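You operate a simulated robot arm through the tools that you are given. There is no shell and no other tool. Be economical: measure what you need, move in short steps, check, and stop when the job is done.

Carry out the task below with a simulated two-armed robot. There is one attempt and no reset: what you move stays moved.

## Task
Take the label marked "repair" from the top of the side bench and leave it on top of the white carton with a yellow label. Fetch the white gear from the top of the side bench and set it on top of the small grey block there. Stack the toner bottle labelled "yellow" from the top of the side bench on top of the toner bottle that says "cyan". Push the paper drawer shut. Take the black adapter from the chest-high shelf of the parts bay and leave it on top of the small white carton on the left end of the gear bench. Take the brown-topped red pad and leave it on the shelf under the red desk. Take the double gear from the top of the blue cube and leave it on top of the white carton with a cyan label. The order is free.
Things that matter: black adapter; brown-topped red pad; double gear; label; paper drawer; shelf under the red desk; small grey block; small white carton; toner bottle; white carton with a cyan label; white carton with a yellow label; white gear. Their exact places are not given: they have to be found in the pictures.

It is judged by the outcome, as a careful person would: the job done as asked, and still so three seconds after it is handed in. It fails if anything else is knocked over, pushed out of place, dropped, spilled or broken.

## Robot
Two 7-joint arms with two-finger parallel grippers on one trunk, on a base that drives. Base frame: it is fixed to the floor where the robot stands at the start and does not move with it; the origin is under the middle of the robot, x ahead of it, y to its left, z up. Readings come in m, rad, newtons and seconds.
The left shoulder is at the start at [0.05, 0.209, 1.246], the right one opposite. With the tool pointing down near the work surface each hand reaches from about 0.1 to 0.84 m from the robot's upright axis, wherever it stands, measured 20 degrees to its own side. Places, roughly: black adapter [-3.5, -2.5, 1.25]; brown-topped red pad (5x4x3 cm) [-4.6, -0.9, 0.8]; double gear [-4.5, 0.25, 0.75]; label [0.75, 0.25, 0.75]; paper drawer [-1.2, -2.1, 0.6]; shelf under the red desk (137x13 cm) [-4.08, -0.32, 0.52]; small grey block [0.5, 0.25, 0.75]; small white carton [-0.75, -0.5, 0.75]; toner bottle [0.75, 0, 1]; white carton with a cyan label [-4.25, 0.25, 0.75]; white carton with a yellow label [0.75, 0.5, 1]; white gear (4x4x3 cm) [0.8, 0.1, 0.8]. Payload 4.4 kg a hand.
The tool frame of a hand sits at the grasp point between the pads (the TCP): z along the fingers, y along the line on which they close. The tips reach 0.023 m beyond it. The gripper opens to 0.094 m. The fingers are 0.038 m wide and 0.01 m thick; the gripper's body (0.054 by 0.096 m) begins 0.039 m behind the TCP.
Orientation is told as [roll, pitch, yaw] about the base's x, y, z axes, in that order, counted from this pose: with the fingers straight down and closing along the base's y, the tool's x points along the base's -x, its y along +y and its z along -z.

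## Interface
- The arms move only by the tool drive_tool. It takes "left_targets", "right_targets" or both (then of equal length, played together; a hand with none holds still); each is a list that holds one entry, the list of rows, each a list of 7 numbers: the shift along the tool's x, y, z in units of 25 mm (1.0 is 25 mm), then the turn, a rotation vector about the tool's x, y, z in units of 8 degrees (1.0 is 8 degrees), then the gripper command, from -1 (shut) to 1 (fully open), values between in proportion. In form: [[[tx, ty, tz, ax, ay, az, fingers], ...]]. A call has 1 to 8 rows; each row shifts and turns the commanded pose from where the row before left it, along the tool's axes as they then stand. A call with a number of a shift or a turn outside -1 to 1 is refused whole. A row lasts 0.2 s, in which the tool goes at most 0.05 m and 0.15 rad; a call with a longer step from one row to the next is refused whole, and so is a gripper value outside its range. Where a pose cannot be reached the arm comes as near as it can. A force on the tool above 40 N (or 10 N above the force at the start of the call, whichever is more), or a blocked arm, ends the call early, and 0.2 s more pass. The fingers move at their own pace (about 0.108 m/s each) and stop on an object; they squeeze with about 38 N. The grip force told is the motor's: it shows also when the fingers shut on nothing. Time passes only in rows, and 0.2 s behind the last, so rows that do not move let the fingers close. It gives the time, the measured TCP pose, the force on the tool (base axes), the opening and the grip force at its end, in the units of the frame above (readings bear some noise), with the torque about the TCP (base axes, N m) and any sound that the robot's microphone picked up.
- Cameras (640 x 400 px; columns grow to the right, rows downward): "scene" is now at [0.1169, -0.0697, 1.4124]; the picture's right is [-0.82, -0.58, 0.00], its down [-0.36, 0.51, -0.78] and it looks along [0.45, -0.64, -0.62] (base axes); focal length 214 px, centre (320, 200). "left" rides on the left gripper at [0.086, -0.016, -0.075] in its tool frame; the picture's right is [0.18, 0.98, 0.00], its down [-0.58, 0.11, -0.81] and it looks along [-0.79, 0.15, 0.59] (tool axes); focal length 243 px, centre (320, 200). "right" rides on the right gripper at [0.086, 0.016, -0.074] in its tool frame; the picture's right is [-0.18, 0.98, 0.00], its down [-0.58, -0.11, -0.81] and it looks along [-0.79, -0.15, 0.59] (tool axes); focal length 243 px, centre (320, 200).
- snapshot(camera): a new picture of that camera. No time passes.
- slide_trunk(by): slides the trunk up (or, below 0, down) by that many m; the arms and the scene camera ride with it, the base frame stays. It gives what a move gives, with no picture.
- roll_base(legs): drives the robot by 1 to 6 legs, each [ahead, left, turn to the left] in m, m and rad, along the robot's own axes; the way and the turn of a leg run together, so that a leg with both is an arc; at most 1.5 m and 3.142 rad a leg. The arms and the cameras ride along, it lands a little off, and it stops where it bumps. It gives what a move gives.
- pan_tilt(pan, tilt): turns the head with the scene camera to pan (to the left, within 1.396 rad either way) and tilt (down, from -0.506 to 1.204), counted from straight ahead of the robot. It gives what a move gives.
- point_at(camera, pixels): for up to 12 pixels [column, row] of the newest picture of that camera ("zoom" is the newest enlarged one), the place [x, y, z] in the base frame of the surface seen there, good to about 0.003 m. No time passes.
- inspect(camera, box): a new picture of the part [left, top, right, bottom] of that camera's present view, enlarged. No time passes.
- hand_in(): hands the job in; it is judged then, once.

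Go step by step. Measure first, check grasps and placings, and put right what went wrong. The budget is 131 turns and 146 pictures, counting those below and the enlarged ones. Unless the task says otherwise, let go and move clear before handing in, and close with one line.

The tools are called after "Request:" as name(argument=value, ...) on one line, values as JSON. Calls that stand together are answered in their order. drive_tool: Moves the arms, as the interface text tells. Its arguments: {"type":"object","properties":{"left_targets":{"type":"array"},"right_targets":{"type":"array"}},"required":[]} The other tools are called the same way: slide_trunk (by) slides the trunk up or down; roll_base (legs) drives the base; pan_tilt (pan, tilt) turns the head that bears the scene camera; snapshot (camera) takes a picture; point_at (camera, pixels) gives the place of the surface under pixels of a picture; inspect (camera, box) takes an enlarged picture of a part of a camera's view; hand_in () hands the job in.

At the start:

```text
time_s: 0.0
left_ee_pos: [0.5609, 0.3465, 1.2073]
left_orientation: [0.0, -0.001, -0.002]
left_ft_force: [-1.6, 0.0, -0.4]
left_moment: [0.0, -0.01, 0.03]
left_width: 0.0941
left_grasp_force: 0.0
right_ee_pos: [0.488, -0.1561, 1.2968]
right_orientation: [-0.001, 0.0, 0.0]
right_ft_force: [0.1, 0.8, -0.5]
right_moment: [0.01, -0.01, 0.01]
right_width: 0.094
right_grasp_force: 0.0
trunk travel left (down, up): [-0.325, 0.238]
robot x, y, heading: [0.0026, 0.0023, -0.004]
head pan, tilt: [-0.953, 0.674]
```

scene: 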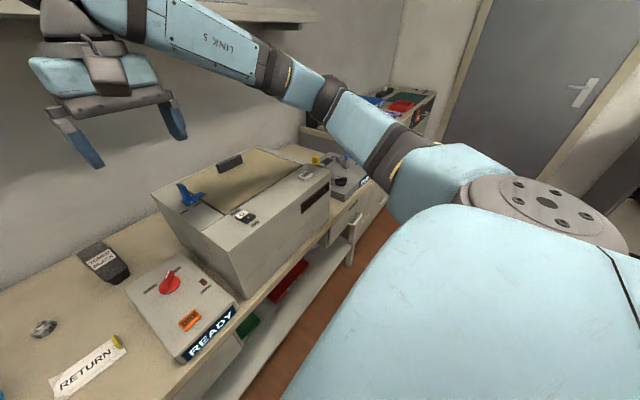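
right: 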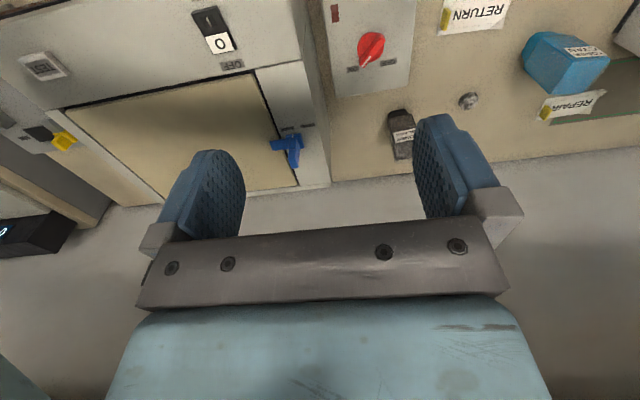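
left: 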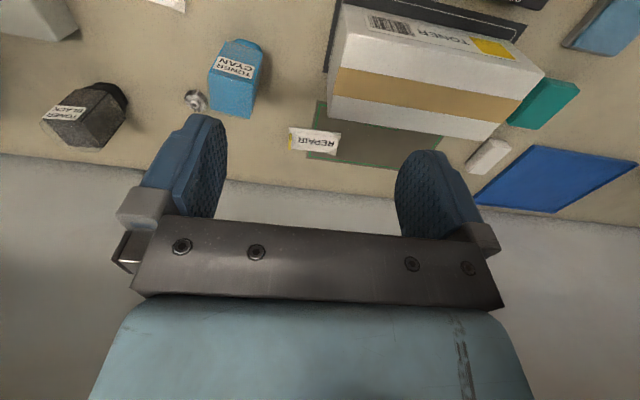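

The pictures show part of the side bench: the repair label, the cyan toner and the carton with a yellow label are in the left view. I'll turn the head straight ahead and down to see the bench whole.

Request:
pan_tilt(pan=0.3, tilt=0.75)

Request:
snapshot(camera="scene")

Request:
inspect(camera="left", box=[0, 0, 640, 220])

```text
time_s: 1.4
left_ee_pos: [0.5602, 0.3471, 1.2074]
left_orientation: [0.0, 0.0, -0.001]
left_ft_force: [-0.1, 0.2, -0.6]
left_moment: [-0.05, 0.04, 0.0]
left_width: 0.0941
left_grasp_force: 0.2
right_ee_pos: [0.4875, -0.1549, 1.2968]
right_orientation: [0.0, 0.0, 0.001]
right_ft_force: [0.1, -0.9, -0.9]
right_moment: [-0.01, -0.05, 0.0]
right_width: 0.094
right_grasp_force: 0.0
trunk travel left (down, up): [-0.325, 0.238]
robot x, y, heading: [0.0012, -0.0013, 0.002]
head pan, tilt: [0.3, 0.75]
```

```text
142 pictures are left
```

scene: 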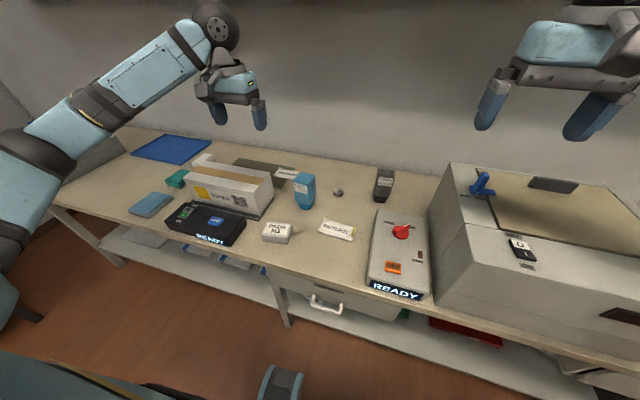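

```text
1.00 times, centred on (320, 110) of left (not enlarged: the box is as wide or as high as the picture)
```

zoom: 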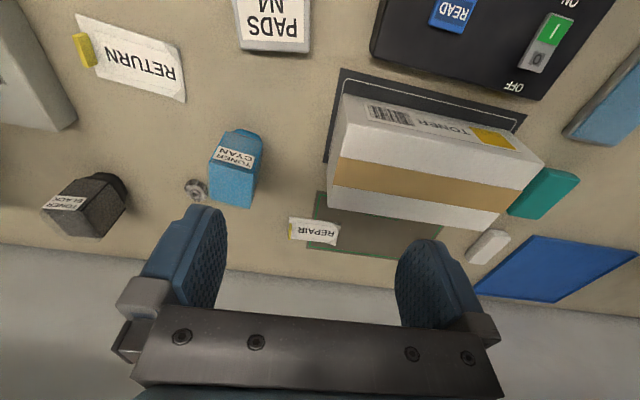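

The yellow toner isn't obvious yet, and the small round thing at scene (338,192) needs a closer look. I'll zoom in on both sides of the bench.

Request:
inspect(camera="scene", box=[110, 120, 290, 260])

Request:
inspect(camera="scene", box=[250, 150, 430, 300])

Request:
point_at(camera="left", pixels=[[195, 97], [240, 65], [232, 100], [315, 141], [350, 50], [485, 50], [440, 90], [487, 156], [543, 105], [600, 20], [375, 150]])

Request:
pan_tilt(pan=1.2, tilt=0.6)

Request:
snapshot(camera="scene")

```text
2.86 times, centred on (200, 190) of scene
```

zoom: 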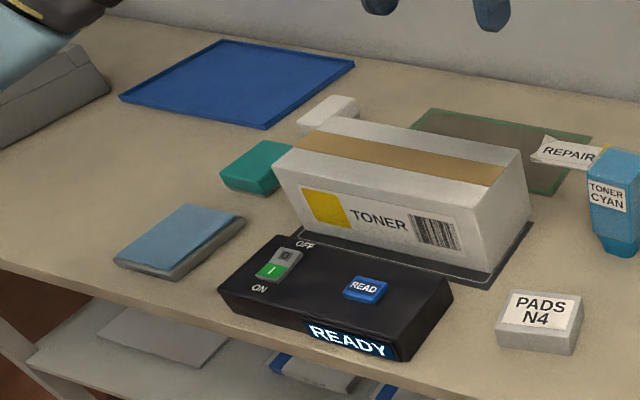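

```text
2.67 times, centred on (340, 225) of scene
```

zoom: 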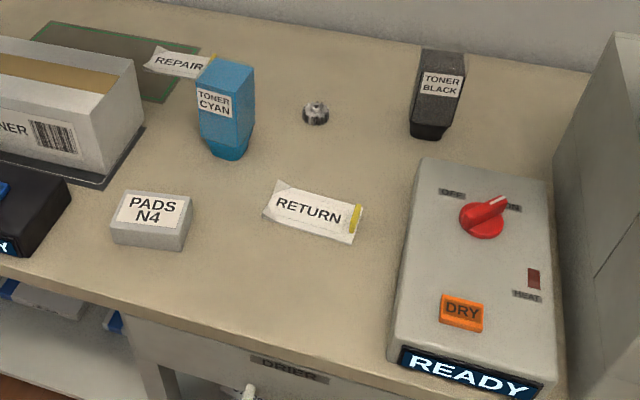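

```text
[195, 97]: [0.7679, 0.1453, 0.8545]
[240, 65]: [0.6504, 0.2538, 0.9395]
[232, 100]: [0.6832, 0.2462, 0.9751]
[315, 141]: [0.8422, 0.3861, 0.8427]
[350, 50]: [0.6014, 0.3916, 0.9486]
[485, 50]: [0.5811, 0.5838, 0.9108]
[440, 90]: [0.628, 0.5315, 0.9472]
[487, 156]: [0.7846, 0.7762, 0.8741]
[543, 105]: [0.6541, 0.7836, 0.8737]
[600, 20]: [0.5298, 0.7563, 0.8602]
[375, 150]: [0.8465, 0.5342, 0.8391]
```

```text
time_s: 2.6
left_ee_pos: [0.5612, 0.3468, 1.208]
left_orientation: [-0.002, 0.0, 0.001]
left_ft_force: [0.9, 0.4, 0.7]
left_moment: [0.0, -0.02, -0.01]
left_width: 0.0939
left_grasp_force: 0.1
right_ee_pos: [0.4869, -0.1555, 1.2963]
right_orientation: [0.001, -0.001, 0.0]
right_ft_force: [-0.6, 0.1, -0.3]
right_moment: [-0.03, -0.01, 0.01]
right_width: 0.094
right_grasp_force: 0.1
trunk travel left (down, up): [-0.325, 0.238]
robot x, y, heading: [0.0024, 0.0002, 0.001]
head pan, tilt: [1.201, 0.6]
```

```text
138 pictures are left
```

scene: 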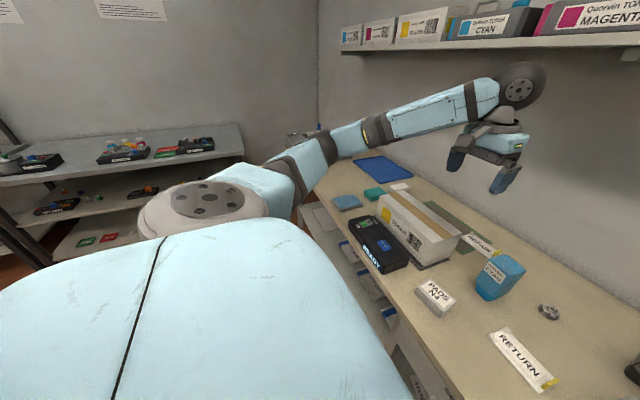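

Still no yellow toner. I'll zoom in on the round object and look at the far right end of the bench past the printer, using the right-hand camera as well.

Request:
inspect(camera="scene", box=[400, 240, 600, 365])

Request:
inspect(camera="right", box=[0, 0, 320, 200])

Request:
pan_tilt(pan=-0.75, tilt=0.4)

Request:
snapshot(camera="scene")

```text
3.20 times, centred on (500, 302) of scene
```

zoom: 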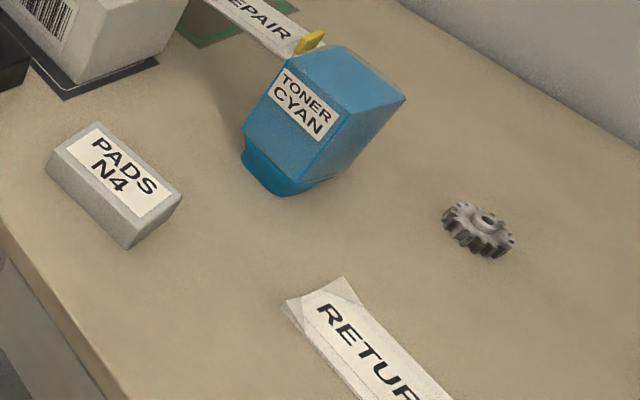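

```text
2.00 times, centred on (160, 100) of right
```

zoom: 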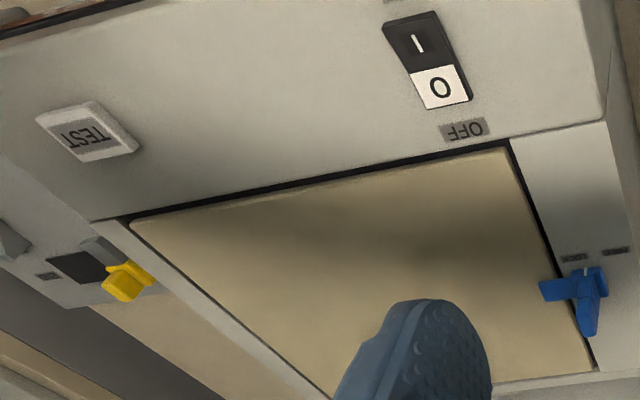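

```text
time_s: 4.5
left_ee_pos: [0.5639, 0.3456, 1.207]
left_orientation: [-0.001, 0.0, -0.002]
left_ft_force: [-0.5, -0.1, 0.6]
left_moment: [0.03, 0.02, -0.01]
left_width: 0.0939
left_grasp_force: 0.0
right_ee_pos: [0.4873, -0.1559, 1.297]
right_orientation: [0.001, 0.0, 0.001]
right_ft_force: [-0.1, -0.7, -0.3]
right_moment: [-0.01, -0.02, -0.03]
right_width: 0.0942
right_grasp_force: 0.0
trunk travel left (down, up): [-0.325, 0.238]
robot x, y, heading: [0.001, -0.0017, 0.001]
head pan, tilt: [-0.75, 0.4]
```

```text
135 pictures are left
```

scene: 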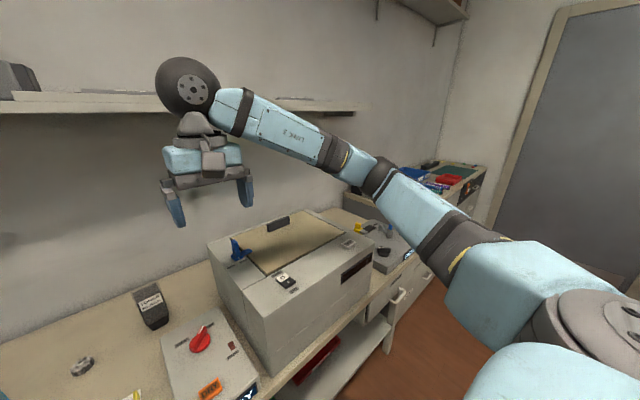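

The round item is a gear, so it is the white gear, and the "PADS N4" block is likely the grey block. I'll zoom in on the bench's right end beyond the printer, scene (330-440, 200-260).

Request:
inspect(camera="scene", box=[330, 150, 490, 270])

Request:
pan_tilt(pan=0.75, tilt=0.4)

Request:
snapshot(camera="scene")

```text
3.33 times, centred on (410, 210) of scene
```

zoom: 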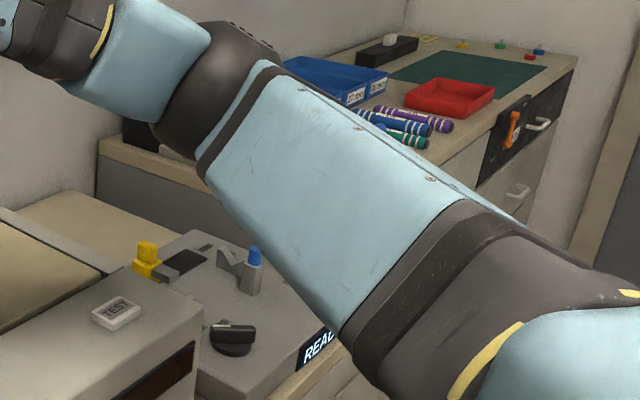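

```text
time_s: 6.1
left_ee_pos: [0.5623, 0.3477, 1.2076]
left_orientation: [-0.001, 0.0, 0.0]
left_ft_force: [-0.2, 0.2, 0.4]
left_moment: [0.01, -0.03, 0.01]
left_width: 0.0938
left_grasp_force: 0.1
right_ee_pos: [0.487, -0.1564, 1.2968]
right_orientation: [-0.002, 0.0, 0.0]
right_ft_force: [-0.4, 1.0, -0.5]
right_moment: [-0.01, 0.02, 0.0]
right_width: 0.0942
right_grasp_force: 0.1
trunk travel left (down, up): [-0.325, 0.238]
robot x, y, heading: [0.0029, 0.0004, -0.002]
head pan, tilt: [0.75, 0.4]
```

```text
133 pictures are left
```

scene: 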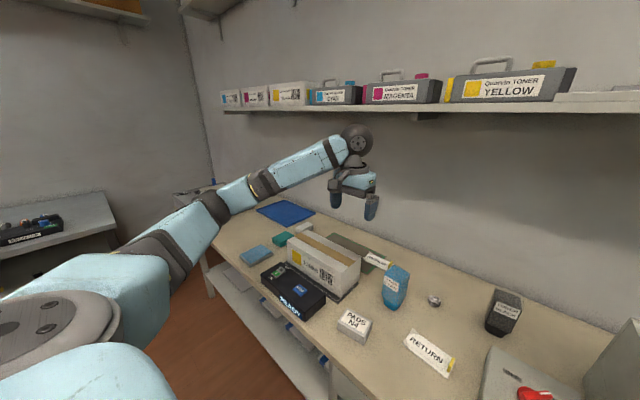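

No yellow bottle has shown yet. I'll check the left end of the bench behind the arm and read the label on the dark bottle.

Request:
inspect(camera="scene", box=[160, 160, 320, 260])

Request:
point_at(camera="scene", pixels=[[503, 300], [398, 275], [355, 322], [434, 300], [430, 352], [335, 248], [375, 260], [620, 340]])

Request:
inspect(camera="scene", box=[440, 260, 560, 350])

Request:
inspect(camera="right", box=[320, 0, 640, 200])

```text
4.00 times, centred on (240, 210) of scene
```

zoom: 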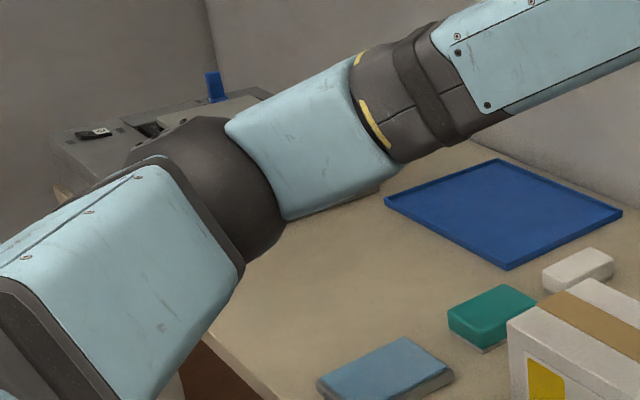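

```text
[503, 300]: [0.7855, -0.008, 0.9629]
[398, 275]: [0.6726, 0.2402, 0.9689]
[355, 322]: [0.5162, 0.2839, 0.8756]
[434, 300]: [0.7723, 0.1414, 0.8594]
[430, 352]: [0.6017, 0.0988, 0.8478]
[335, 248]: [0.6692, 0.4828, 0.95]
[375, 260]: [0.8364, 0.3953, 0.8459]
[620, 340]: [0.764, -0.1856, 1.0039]
```

```text
4.44 times, centred on (500, 305) of scene
```

zoom: 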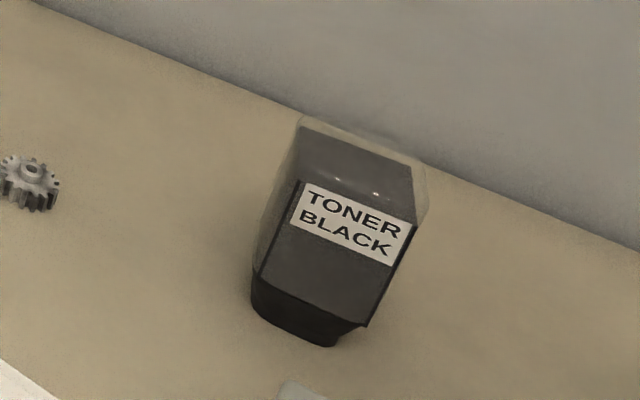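

```text
2.00 times, centred on (480, 100) of right
```

zoom: 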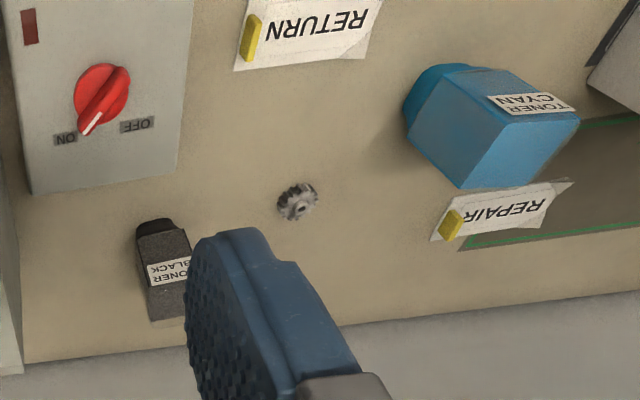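

Something pale seems to outline the back of the black bottle in the zoom. I'll measure points there.

Request:
inspect(camera="scene", box=[480, 275, 540, 315])

Request:
point_at(camera="zoom", pixels=[[200, 200], [350, 170], [450, 190], [480, 250], [340, 120], [560, 250], [200, 100], [440, 150]])

Request:
inspect(camera="left", box=[30, 150, 150, 250])

```text
10.00 times, centred on (510, 295) of scene
```

zoom: 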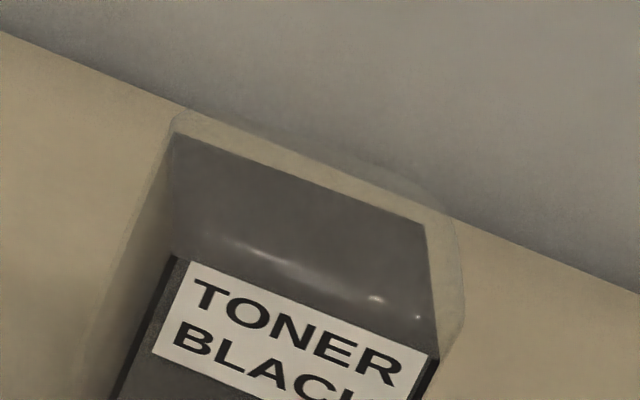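

```text
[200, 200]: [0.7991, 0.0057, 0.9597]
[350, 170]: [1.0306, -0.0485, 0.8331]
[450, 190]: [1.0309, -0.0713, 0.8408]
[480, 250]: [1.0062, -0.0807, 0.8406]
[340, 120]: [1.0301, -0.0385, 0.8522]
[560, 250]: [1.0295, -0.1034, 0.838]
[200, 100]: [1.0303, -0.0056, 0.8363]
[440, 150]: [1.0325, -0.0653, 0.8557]
```

```text
4.00 times, centred on (90, 200) of left
```

zoom: 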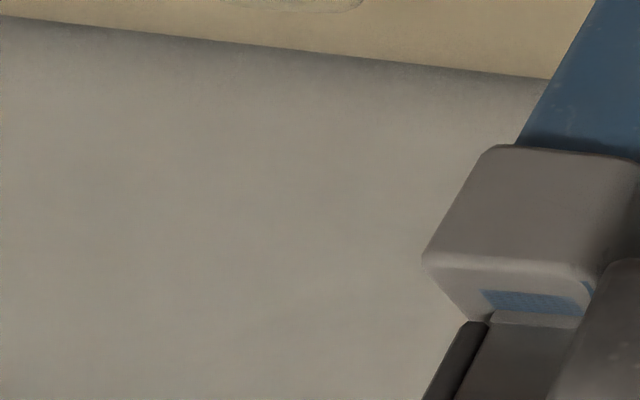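

That outline is only a rendering halo. The area behind and right of the printer is still unseen, so I'll raise the trunk and look there.

Request:
slide_trunk(by=0.23)

Request:
pan_tilt(pan=-0.6, tilt=0.7)

Request:
snapshot(camera="scene")

Request:
snapshot(camera="right")

Request:
snapshot(camera="left")

```text
time_s: 8.6
left_ee_pos: [0.562, 0.3466, 1.4368]
left_orientation: [0.0, 0.0, 0.0]
left_ft_force: [-0.6, 0.7, -1.2]
left_moment: [0.01, -0.02, -0.03]
left_width: 0.0941
left_grasp_force: 0.1
right_ee_pos: [0.4877, -0.1547, 1.5263]
right_orientation: [-0.001, -0.001, -0.001]
right_ft_force: [0.1, -0.1, -0.3]
right_moment: [0.01, 0.0, -0.03]
right_width: 0.094
right_grasp_force: 0.1
trunk travel left (down, up): [-0.555, 0.008]
robot x, y, heading: [-0.0034, -0.0006, -0.004]
head pan, tilt: [0.75, 0.4]
```

```text
time_s: 10.1
left_ee_pos: [0.5613, 0.3475, 1.4379]
left_orientation: [0.0, 0.0, 0.001]
left_ft_force: [-0.1, -0.1, 0.1]
left_moment: [0.0, -0.03, 0.0]
left_width: 0.0941
left_grasp_force: 0.1
right_ee_pos: [0.487, -0.1565, 1.5253]
right_orientation: [0.0, -0.001, 0.001]
right_ft_force: [-0.1, 1.0, 0.4]
right_moment: [-0.01, 0.03, 0.0]
right_width: 0.0941
right_grasp_force: 0.1
trunk travel left (down, up): [-0.555, 0.008]
robot x, y, heading: [-0.0002, -0.0002, -0.002]
head pan, tilt: [-0.6, 0.7]
```

```text
127 pictures are left
```

scene: 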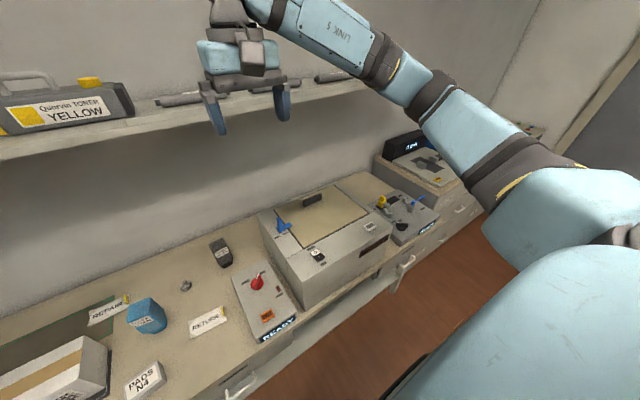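

```text
126 pictures are left
```

right: 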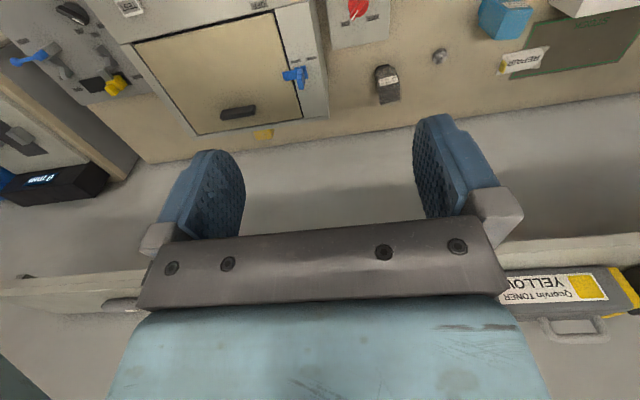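

```text
125 pictures are left
```

left: 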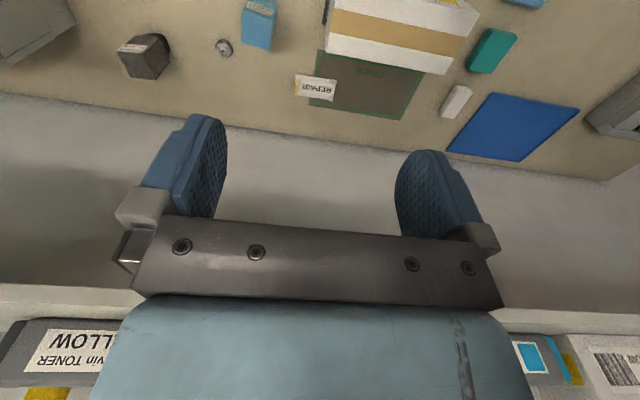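

A yellow object peeks out behind the printer at right-view pixel (263,134). I'll zoom in and measure it along with the printer's edges.

Request:
inspect(camera="right", box=[190, 80, 350, 180])

Request:
point_at(camera="right", pixels=[[257, 134], [263, 134], [270, 134], [263, 140], [200, 135], [305, 118], [325, 112], [160, 138], [238, 112], [295, 75], [335, 100], [265, 150]])

```text
4.00 times, centred on (270, 130) of right
```

zoom: 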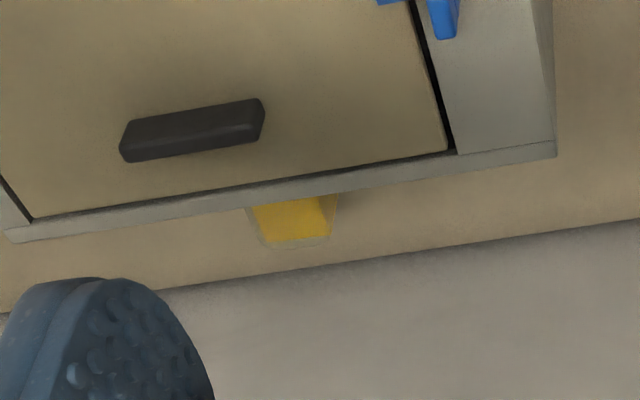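

```text
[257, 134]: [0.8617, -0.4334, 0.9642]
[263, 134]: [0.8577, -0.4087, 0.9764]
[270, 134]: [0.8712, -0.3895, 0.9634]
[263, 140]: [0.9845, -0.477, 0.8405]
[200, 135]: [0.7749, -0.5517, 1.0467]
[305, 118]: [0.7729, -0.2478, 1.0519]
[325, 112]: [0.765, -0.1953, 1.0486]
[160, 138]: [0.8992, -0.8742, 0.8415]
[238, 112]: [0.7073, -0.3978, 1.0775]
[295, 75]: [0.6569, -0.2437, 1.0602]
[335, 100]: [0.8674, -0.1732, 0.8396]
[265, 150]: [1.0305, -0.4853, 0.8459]
```

The yellow bottle stands behind the printer at about (0.86,-0.41) with its top at about 0.97. I'll measure the shelf above, the bench's front edge and the objects I have to handle.

Request:
point_at(camera="scene", pixels=[[100, 150], [200, 118], [330, 95], [260, 345], [300, 320], [408, 262], [370, 225], [265, 280], [300, 305], [405, 215], [385, 200], [186, 285]])

Request:
point_at(camera="left", pixels=[[40, 290], [90, 310], [600, 310], [258, 8], [225, 47], [303, 86], [335, 90], [455, 100], [400, 10]])

Request:
pan_tilt(pan=0.25, tilt=0.9)

Request:
snapshot(camera="scene")

```text
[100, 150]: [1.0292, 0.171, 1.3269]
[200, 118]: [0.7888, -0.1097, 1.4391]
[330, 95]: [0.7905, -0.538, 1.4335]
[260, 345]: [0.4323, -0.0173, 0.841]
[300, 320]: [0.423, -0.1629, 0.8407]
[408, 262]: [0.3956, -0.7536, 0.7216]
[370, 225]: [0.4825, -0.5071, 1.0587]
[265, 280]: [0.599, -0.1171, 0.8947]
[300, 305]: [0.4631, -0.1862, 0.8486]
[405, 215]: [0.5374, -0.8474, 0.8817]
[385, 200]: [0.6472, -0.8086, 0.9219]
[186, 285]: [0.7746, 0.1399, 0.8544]
```

```text
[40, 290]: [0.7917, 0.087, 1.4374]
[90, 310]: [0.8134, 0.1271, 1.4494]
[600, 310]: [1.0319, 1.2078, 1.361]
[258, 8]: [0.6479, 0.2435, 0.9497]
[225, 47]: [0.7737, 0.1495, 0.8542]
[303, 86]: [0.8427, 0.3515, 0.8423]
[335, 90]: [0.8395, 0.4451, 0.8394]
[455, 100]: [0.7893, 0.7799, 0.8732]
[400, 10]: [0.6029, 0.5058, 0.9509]
```

```text
time_s: 11.2
left_ee_pos: [0.5618, 0.347, 1.4372]
left_orientation: [0.001, 0.001, 0.0]
left_ft_force: [0.1, 0.4, -0.3]
left_moment: [0.02, 0.03, 0.04]
left_width: 0.0942
left_grasp_force: 0.0
right_ee_pos: [0.4865, -0.1547, 1.5264]
right_orientation: [0.002, 0.0, 0.0]
right_ft_force: [-0.5, -0.7, 0.7]
right_moment: [0.0, 0.02, -0.03]
right_width: 0.0938
right_grasp_force: 0.1
trunk travel left (down, up): [-0.555, 0.008]
robot x, y, heading: [0.0003, -0.0021, -0.003]
head pan, tilt: [0.25, 0.901]
```

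```text
123 pictures are left
```

scene: 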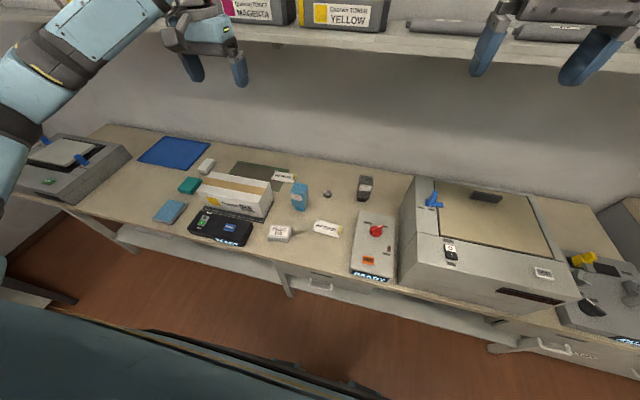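

The shelf's front edge is at x≈0.79, z≈1.43, and the bench's front edge is at x≈0.42. Next I'll look closely at the repair label, the pad block and the carton.

Request:
inspect(camera="scene", box=[190, 145, 310, 250])

Request:
point_at(camera="zoom", pixels=[[545, 175], [480, 165], [510, 150]])

Request:
inspect(camera="left", box=[220, 40, 380, 140])

Request:
point_at(camera="zoom", pixels=[[308, 185], [308, 160], [300, 210], [340, 190], [380, 195], [450, 160], [455, 220]])

```text
3.81 times, centred on (250, 198) of scene
```

zoom: 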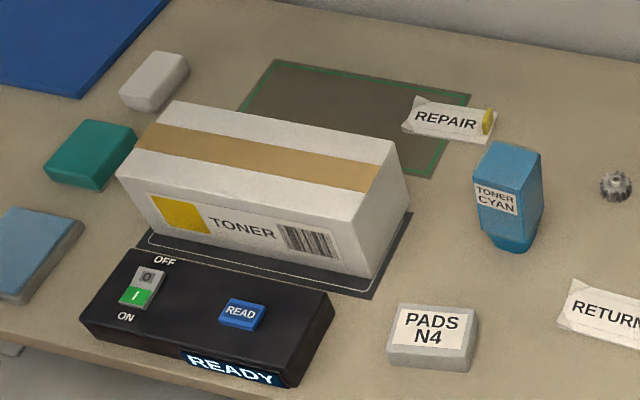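

```text
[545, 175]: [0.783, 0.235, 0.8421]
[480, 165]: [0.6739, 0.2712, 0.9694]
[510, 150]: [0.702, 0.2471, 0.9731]
```

```text
4.00 times, centred on (300, 90) of left
```

zoom: 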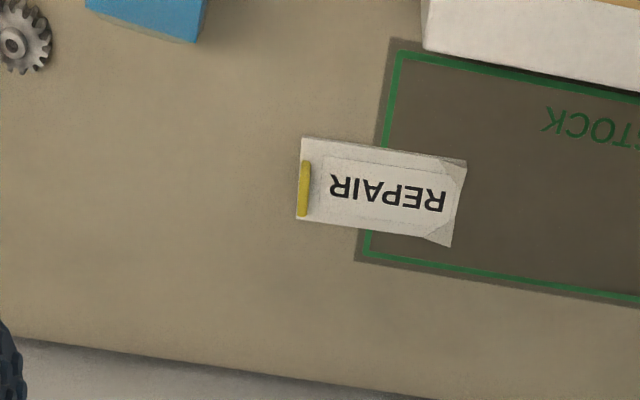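

```text
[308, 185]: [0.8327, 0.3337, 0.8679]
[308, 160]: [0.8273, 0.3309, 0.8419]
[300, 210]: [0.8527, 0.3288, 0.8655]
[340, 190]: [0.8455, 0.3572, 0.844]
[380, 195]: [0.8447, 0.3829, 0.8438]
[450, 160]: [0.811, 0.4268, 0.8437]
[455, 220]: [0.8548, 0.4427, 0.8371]
```

The label has an upright yellow tab at about (0.84,0.331), top z 0.867, which the fingers can take while closing along y. I need to drive closer, so I'll check how far the base front is from the bench.

Request:
pan_tilt(pan=0.0, tilt=1.2)

Request:
snapshot(camera="scene")

Request:
point_at(camera="scene", pixels=[[320, 330], [320, 310], [320, 290], [320, 260], [320, 240], [320, 350], [250, 300], [390, 300], [320, 210]])

```text
time_s: 12.0
left_ee_pos: [0.5621, 0.3472, 1.4381]
left_orientation: [0.0, 0.0, 0.001]
left_ft_force: [-0.6, 0.8, -0.3]
left_moment: [0.0, 0.01, 0.03]
left_width: 0.094
left_grasp_force: 0.0
right_ee_pos: [0.4876, -0.1553, 1.5255]
right_orientation: [-0.001, 0.0, -0.001]
right_ft_force: [0.6, 0.4, -0.1]
right_moment: [-0.01, 0.04, -0.01]
right_width: 0.0941
right_grasp_force: 0.1
trunk travel left (down, up): [-0.555, 0.008]
robot x, y, heading: [-0.0012, -0.0011, -0.004]
head pan, tilt: [0.0, 1.201]
```

```text
120 pictures are left
```

scene: 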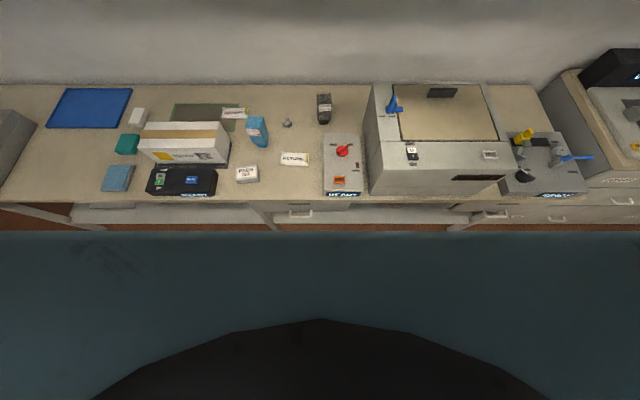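

```text
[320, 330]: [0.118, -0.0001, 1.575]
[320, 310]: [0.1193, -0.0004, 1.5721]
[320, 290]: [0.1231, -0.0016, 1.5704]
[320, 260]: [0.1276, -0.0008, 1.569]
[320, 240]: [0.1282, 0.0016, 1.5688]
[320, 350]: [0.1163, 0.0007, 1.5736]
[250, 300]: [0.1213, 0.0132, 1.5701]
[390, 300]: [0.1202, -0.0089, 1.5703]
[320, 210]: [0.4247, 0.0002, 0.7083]
```

The chest hides the floor, so I'll drive 0.1 m ahead, then look at the reading to see whether it stopped early.

Request:
roll_base(legs=[[0.06, 0, 0]])

Request:
slide_trunk(by=-0.2)

Request:
roll_base(legs=[[0.04, 0, 0]])

```text
time_s: 13.0
left_ee_pos: [0.6128, 0.3471, 1.4409]
left_orientation: [0.001, -0.005, 0.001]
left_ft_force: [-1.3, 0.0, 0.3]
left_moment: [0.02, -0.04, 0.01]
left_width: 0.0939
left_grasp_force: 0.0
right_ee_pos: [0.5376, -0.1561, 1.5298]
right_orientation: [0.002, -0.006, 0.0]
right_ft_force: [-0.6, -0.4, -0.3]
right_moment: [-0.02, -0.03, -0.01]
right_width: 0.094
right_grasp_force: 0.1
trunk travel left (down, up): [-0.555, 0.008]
robot x, y, heading: [0.0591, 0.0012, 0.003]
head pan, tilt: [0.0, 1.201]
```

```text
time_s: 15.2
left_ee_pos: [0.6191, 0.3468, 1.2382]
left_orientation: [-0.001, 0.002, 0.001]
left_ft_force: [1.2, -0.3, 0.0]
left_moment: [-0.01, -0.02, 0.02]
left_width: 0.0942
left_grasp_force: 0.0
right_ee_pos: [0.5436, -0.1554, 1.3263]
right_orientation: [0.0, -0.002, 0.0]
right_ft_force: [0.4, 0.2, -0.1]
right_moment: [0.0, 0.01, -0.03]
right_width: 0.0939
right_grasp_force: 0.0
trunk travel left (down, up): [-0.355, 0.208]
robot x, y, heading: [0.0568, 0.0034, 0.0]
head pan, tilt: [0.0, 1.201]
```

```text
time_s: 16.1
left_ee_pos: [0.6579, 0.3474, 1.2391]
left_orientation: [-0.001, -0.003, 0.0]
left_ft_force: [0.7, 0.0, 0.0]
left_moment: [0.01, -0.03, 0.02]
left_width: 0.0942
left_grasp_force: 0.1
right_ee_pos: [0.5834, -0.155, 1.3279]
right_orientation: [0.001, -0.002, 0.003]
right_ft_force: [-0.1, -0.1, -0.5]
right_moment: [0.01, 0.0, 0.03]
right_width: 0.0939
right_grasp_force: 0.1
trunk travel left (down, up): [-0.355, 0.208]
robot x, y, heading: [0.0972, 0.0021, 0.003]
head pan, tilt: [0.0, 1.201]
```

The base moved freely to x≈0.097. Now I'll bring the left hand over the label's tab.

Request:
drive_tool(left_targets=[[[-0.91, -0.08, 1, 0, 0, 0, 1], [-0.91, -0.08, 1, 0, 0, 0, 1], [-0.91, -0.08, 1, 0, 0, 0, 1], [-0.91, -0.08, 1, 0, 0, 0, 1], [-0.91, -0.08, 1, 0, 0, 0, 0.3], [-0.91, -0.08, 1, 0, 0, 0, 0], [-0.91, -0.08, 1, 0, 0, 0, 0], [-0.91, -0.08, 1, 0, 0, 0, 0]]])

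Request:
snapshot(camera="left")

```text
time_s: 17.9
left_ee_pos: [0.8416, 0.3311, 1.0363]
left_orientation: [0.0, -0.002, 0.001]
left_ft_force: [-0.7, -0.4, -0.6]
left_moment: [0.0, 0.01, 0.02]
left_width: 0.0468
left_grasp_force: 0.0
right_ee_pos: [0.5853, -0.1547, 1.3272]
right_orientation: [0.0, 0.0, 0.001]
right_ft_force: [-0.2, -0.6, -0.4]
right_moment: [0.01, 0.05, 0.03]
right_width: 0.094
right_grasp_force: 0.1
trunk travel left (down, up): [-0.355, 0.208]
robot x, y, heading: [0.0945, -0.0022, -0.0]
head pan, tilt: [0.0, 1.201]
```

```text
119 pictures are left
```

left: 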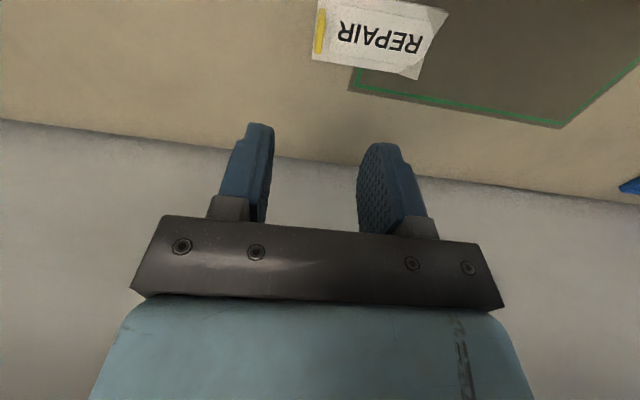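

The hand is over the label. I'll check the tab position at pixel (319,30) from here.

Request:
point_at(camera="left", pixels=[[322, 20], [319, 32], [317, 45], [320, 12], [380, 30]])

```text
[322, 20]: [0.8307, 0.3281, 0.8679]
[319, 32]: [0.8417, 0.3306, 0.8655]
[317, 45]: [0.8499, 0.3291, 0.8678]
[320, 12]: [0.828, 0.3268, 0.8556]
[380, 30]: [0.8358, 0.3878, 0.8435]
```

The tab is centred at (0.840,0.330), so I'll go down 0.167 m and grip.

Request:
drive_tool(left_targets=[[[0, 0, 1, 0, 0, 0, 0], [0, 0, 1, 0, 0, 0, 0], [0, 0, 1, 0, 0, 0, 0], [0, 0, 1, 0, 0, 0, 0], [0, 0, 1, 0, 0, 0, 0], [0, 0, 1, 0, 0, 0, 0], [0, 0, 0.7, 0, 0, 0, 0]]])

Request:
drive_tool(left_targets=[[[0, 0, 0, 0, 0, 0, -1], [0, 0, 0, 0, 0, 0, -1], [0, 0, 0, 0, 0, 0, -1], [0, 0, -0.5, 0, 0, 0, -1], [0, 0, -1, 0, 0, 0, -1], [0, 0, -1, 0, 0, 0, -1], [0, 0, -1, 0, 0, 0, -1], [0, 0, -1, 0, 0, 0, -1]]])

Request:
snapshot(camera="left")

```text
time_s: 19.4
left_ee_pos: [0.8419, 0.3312, 0.8711]
left_orientation: [0.0, -0.001, 0.002]
left_ft_force: [0.1, -0.3, 0.1]
left_moment: [-0.02, 0.02, 0.0]
left_width: 0.0469
left_grasp_force: 0.1
right_ee_pos: [0.5838, -0.1554, 1.3269]
right_orientation: [0.001, -0.002, 0.0]
right_ft_force: [-0.4, -0.3, 0.0]
right_moment: [-0.03, -0.03, 0.02]
right_width: 0.0941
right_grasp_force: 0.0
trunk travel left (down, up): [-0.355, 0.208]
robot x, y, heading: [0.0991, -0.0015, -0.003]
head pan, tilt: [0.0, 1.201]
```

```text
time_s: 21.2
left_ee_pos: [0.8411, 0.3311, 0.9845]
left_orientation: [0.001, -0.002, 0.002]
left_ft_force: [-0.4, 0.2, -0.3]
left_moment: [0.0, -0.02, -0.04]
left_width: 0.0048
left_grasp_force: 38.3
right_ee_pos: [0.5827, -0.1565, 1.3263]
right_orientation: [0.0, -0.002, 0.001]
right_ft_force: [-0.1, -0.2, 0.6]
right_moment: [0.0, -0.02, -0.02]
right_width: 0.0939
right_grasp_force: 0.1
trunk travel left (down, up): [-0.355, 0.208]
robot x, y, heading: [0.0975, 0.0005, -0.001]
head pan, tilt: [0.0, 1.201]
```

```text
118 pictures are left
```

left: 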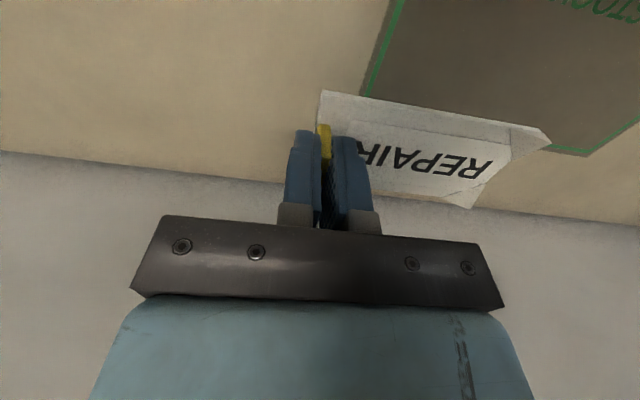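

The label is held by its tab (opening 4.8 mm). I'll lift a bit more and measure the carton's top from the scene camera.

Request:
drive_tool(left_targets=[[[0, 0, -1, 0, 0, 0, -1], [0, 0, -1, 0, 0, 0, -1], [0, 0, -1, 0, 0, 0, -1], [0, 0, -0.6, 0, 0, 0, -1]]])

Request:
pan_tilt(pan=0.5, tilt=0.9)

Request:
snapshot(camera="scene")

```text
time_s: 22.2
left_ee_pos: [0.84, 0.3311, 1.0723]
left_orientation: [0.0, 0.0, 0.002]
left_ft_force: [0.4, -0.3, 0.7]
left_moment: [-0.04, -0.03, 0.01]
left_width: 0.0047
left_grasp_force: 37.5
right_ee_pos: [0.5836, -0.1547, 1.3266]
right_orientation: [0.0, -0.001, 0.002]
right_ft_force: [0.6, -0.2, -0.4]
right_moment: [-0.01, -0.03, -0.02]
right_width: 0.0943
right_grasp_force: 0.0
trunk travel left (down, up): [-0.355, 0.208]
robot x, y, heading: [0.094, 0.0003, -0.004]
head pan, tilt: [0.0, 1.201]
```

```text
time_s: 23.2
left_ee_pos: [0.8412, 0.3314, 1.0719]
left_orientation: [0.0, 0.0, 0.002]
left_ft_force: [0.5, -0.3, 0.8]
left_moment: [-0.01, -0.05, 0.01]
left_width: 0.0048
left_grasp_force: 38.1
right_ee_pos: [0.5842, -0.1556, 1.3263]
right_orientation: [0.001, -0.002, 0.001]
right_ft_force: [-0.2, 0.1, 0.0]
right_moment: [0.01, 0.0, 0.0]
right_width: 0.094
right_grasp_force: 0.2
trunk travel left (down, up): [-0.355, 0.208]
robot x, y, heading: [0.0983, -0.0007, -0.001]
head pan, tilt: [0.499, 0.901]
```

```text
117 pictures are left
```

scene: 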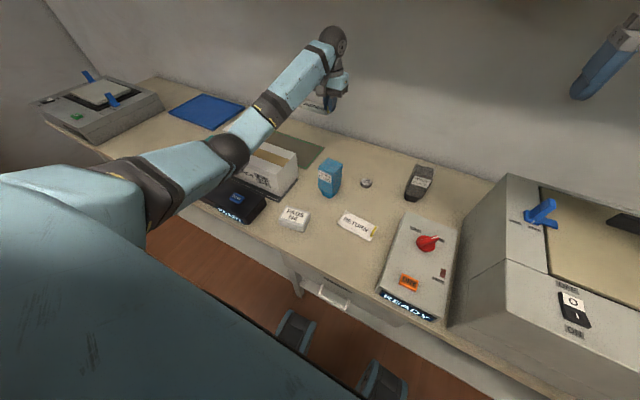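

The arm hides the carton. I'll carry the label over the carton at the same height and look with the left-hand camera.

Request:
drive_tool(left_targets=[[[0.9, 0.5, 0, 0, 0, 0, -1], [0.9, 0.5, 0, 0, 0, 0, -1], [0.9, 0.5, 0, 0, 0, 0, -1], [0.9, 0.5, 0, 0, 0, 0, -1], [0.9, 0.5, 0, 0, 0, 0, -1], [0.9, 0.5, 0, 0, 0, 0, -1], [0.9, 0.5, 0, 0, 0, 0, -1], [0.9, 0.5, 0, 0, 0, 0, -1]]])

Request:
snapshot(camera="left")

Request:
snapshot(camera="scene")

```text
time_s: 25.0
left_ee_pos: [0.6605, 0.4318, 1.0707]
left_orientation: [0.0, -0.002, 0.0]
left_ft_force: [0.3, 0.9, 0.7]
left_moment: [0.01, -0.03, 0.0]
left_width: 0.0046
left_grasp_force: 38.2
right_ee_pos: [0.5832, -0.1533, 1.3273]
right_orientation: [0.0, -0.003, 0.001]
right_ft_force: [-0.9, -0.2, 1.4]
right_moment: [0.01, 0.01, -0.01]
right_width: 0.094
right_grasp_force: 0.1
trunk travel left (down, up): [-0.355, 0.208]
robot x, y, heading: [0.0943, 0.0036, -0.001]
head pan, tilt: [0.499, 0.901]
```

```text
116 pictures are left
```

left: 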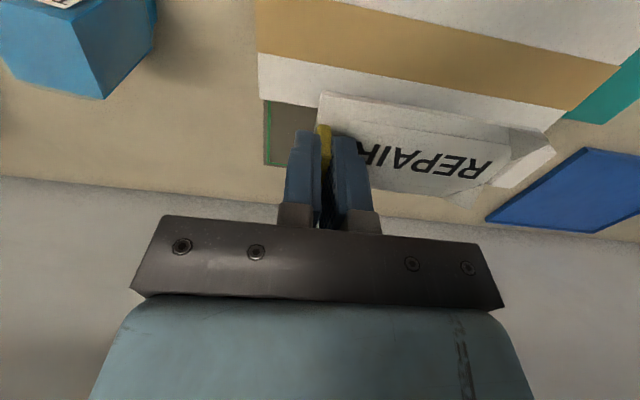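

```text
115 pictures are left
```

scene: 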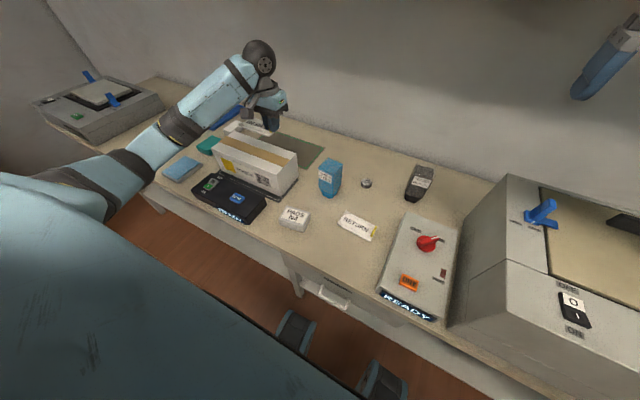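

The carton's top is visible in both views now, so I'll measure its edges.

Request:
point_at(camera="left", pixels=[[262, 95], [262, 60], [290, 50], [260, 10], [400, 80], [610, 75], [560, 100], [540, 180], [350, 150]])

Request:
point_at(camera="scene", pixels=[[275, 167], [297, 152], [225, 137], [207, 148], [240, 152], [285, 160]])

```text
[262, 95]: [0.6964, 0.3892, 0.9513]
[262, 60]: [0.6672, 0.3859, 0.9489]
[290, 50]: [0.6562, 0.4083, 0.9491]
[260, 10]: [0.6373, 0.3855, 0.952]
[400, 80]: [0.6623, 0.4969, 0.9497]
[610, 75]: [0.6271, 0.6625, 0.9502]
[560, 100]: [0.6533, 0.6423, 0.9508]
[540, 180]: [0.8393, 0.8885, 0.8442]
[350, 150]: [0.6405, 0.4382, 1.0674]
```

```text
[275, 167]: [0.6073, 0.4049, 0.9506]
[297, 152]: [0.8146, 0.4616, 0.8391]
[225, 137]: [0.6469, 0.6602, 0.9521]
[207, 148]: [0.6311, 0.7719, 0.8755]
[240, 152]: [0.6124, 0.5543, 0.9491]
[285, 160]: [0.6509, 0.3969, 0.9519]
```

The carton top spans about x 0.585–0.70, y 0.385–0.665, z 0.950. I'll centre the label over it and lower until the TCP is near 0.983.

Request:
drive_tool(left_targets=[[[0.4, 0.75, 0, 0, 0, 0, -1], [0.4, 0.75, 0, 0, 0, 0, -1], [0, 0, 1, 0, 0, 0, -1], [0, 0, 1, 0, 0, 0, -1], [0, 0, 0.9, 0, 0, 0, -1], [0, 0, 0.4, 0, 0, 0, -1], [0, 0, 0.2, 0, 0, 0, -1]]])

Request:
snapshot(camera="scene")

Request:
snapshot(camera="left")

```text
time_s: 26.6
left_ee_pos: [0.6405, 0.4695, 0.984]
left_orientation: [0.0, 0.0, 0.001]
left_ft_force: [0.2, -0.2, 0.0]
left_moment: [0.01, -0.01, 0.0]
left_width: 0.0046
left_grasp_force: 37.5
right_ee_pos: [0.5842, -0.1538, 1.3265]
right_orientation: [0.001, -0.001, 0.002]
right_ft_force: [-0.1, -0.5, -0.1]
right_moment: [-0.03, 0.0, -0.01]
right_width: 0.0938
right_grasp_force: 0.1
trunk travel left (down, up): [-0.355, 0.208]
robot x, y, heading: [0.0973, 0.0022, 0.002]
head pan, tilt: [0.499, 0.901]
```

```text
114 pictures are left
```

scene: 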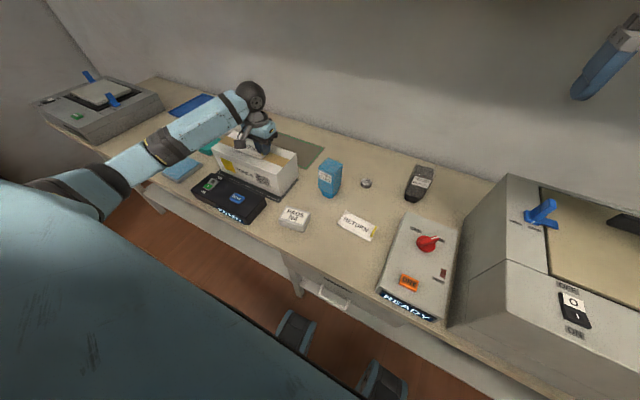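

```text
113 pictures are left
```

left: 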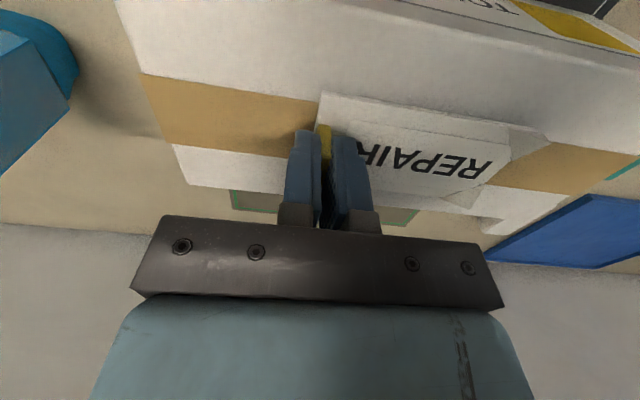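

The label sits slightly toward the back edge at (470,205), so I'll shift it 12 mm toward the front. Then I'll lower it 2 mm, let go and rise.

Request:
drive_tool(left_targets=[[[0.5, 0, 0, 0, 0, 0, -1], [0, 0, 0.12, 0, 0, 0, -1], [0, 0, 0, 0, 0, 0, -0.7], [0, 0, 0, 0, 0, 0, -0.5], [0, 0, -0.5, 0, 0, 0, -0.5], [0, 0, -1, 0, 0, 0, -0.3], [0, 0, -1, 0, 0, 0, 0], [0, 0, -1, 0, 0, 0, 0]]])

Request:
drive_tool(left_targets=[[[0.2, -0.5, -1, 0, 0, 0, 0], [0.2, -0.8, -1, 0, 0, 0, 0], [0.2, -0.8, -0.5, 0, 0, 0, 0], [0, -0.8, 0, 0, 0, 0, 0]]])

Request:
snapshot(camera="left")

Request:
snapshot(camera="scene")

```text
time_s: 28.4
left_ee_pos: [0.628, 0.4682, 1.0691]
left_orientation: [0.0, 0.0, 0.002]
left_ft_force: [0.1, -0.3, 0.0]
left_moment: [0.01, -0.01, -0.02]
left_width: 0.0471
left_grasp_force: 0.1
right_ee_pos: [0.5842, -0.1555, 1.3249]
right_orientation: [0.0, -0.003, 0.003]
right_ft_force: [-0.4, 0.2, 0.0]
right_moment: [0.03, 0.01, 0.03]
right_width: 0.0936
right_grasp_force: 0.1
trunk travel left (down, up): [-0.355, 0.208]
robot x, y, heading: [0.0982, -0.0029, -0.002]
head pan, tilt: [0.499, 0.901]
```

```text
time_s: 29.4
left_ee_pos: [0.6152, 0.3954, 1.1316]
left_orientation: [0.0, 0.0, 0.001]
left_ft_force: [0.3, 0.1, 0.2]
left_moment: [0.01, 0.03, 0.0]
left_width: 0.0469
left_grasp_force: 0.0
right_ee_pos: [0.5844, -0.1552, 1.3272]
right_orientation: [-0.001, 0.0, 0.003]
right_ft_force: [-0.6, -0.1, 0.2]
right_moment: [0.03, -0.02, 0.03]
right_width: 0.0939
right_grasp_force: 0.0
trunk travel left (down, up): [-0.355, 0.208]
robot x, y, heading: [0.0979, -0.0002, -0.0]
head pan, tilt: [0.499, 0.901]
```

```text
112 pictures are left
```

left: 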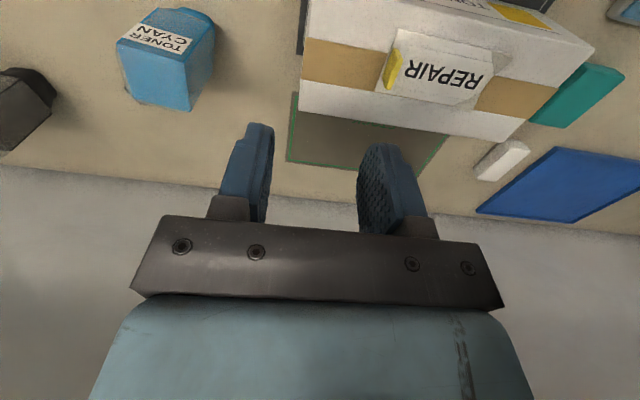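

```text
111 pictures are left
```

scene: 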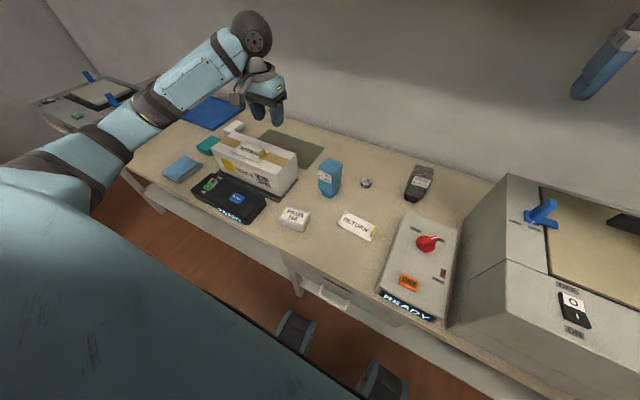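

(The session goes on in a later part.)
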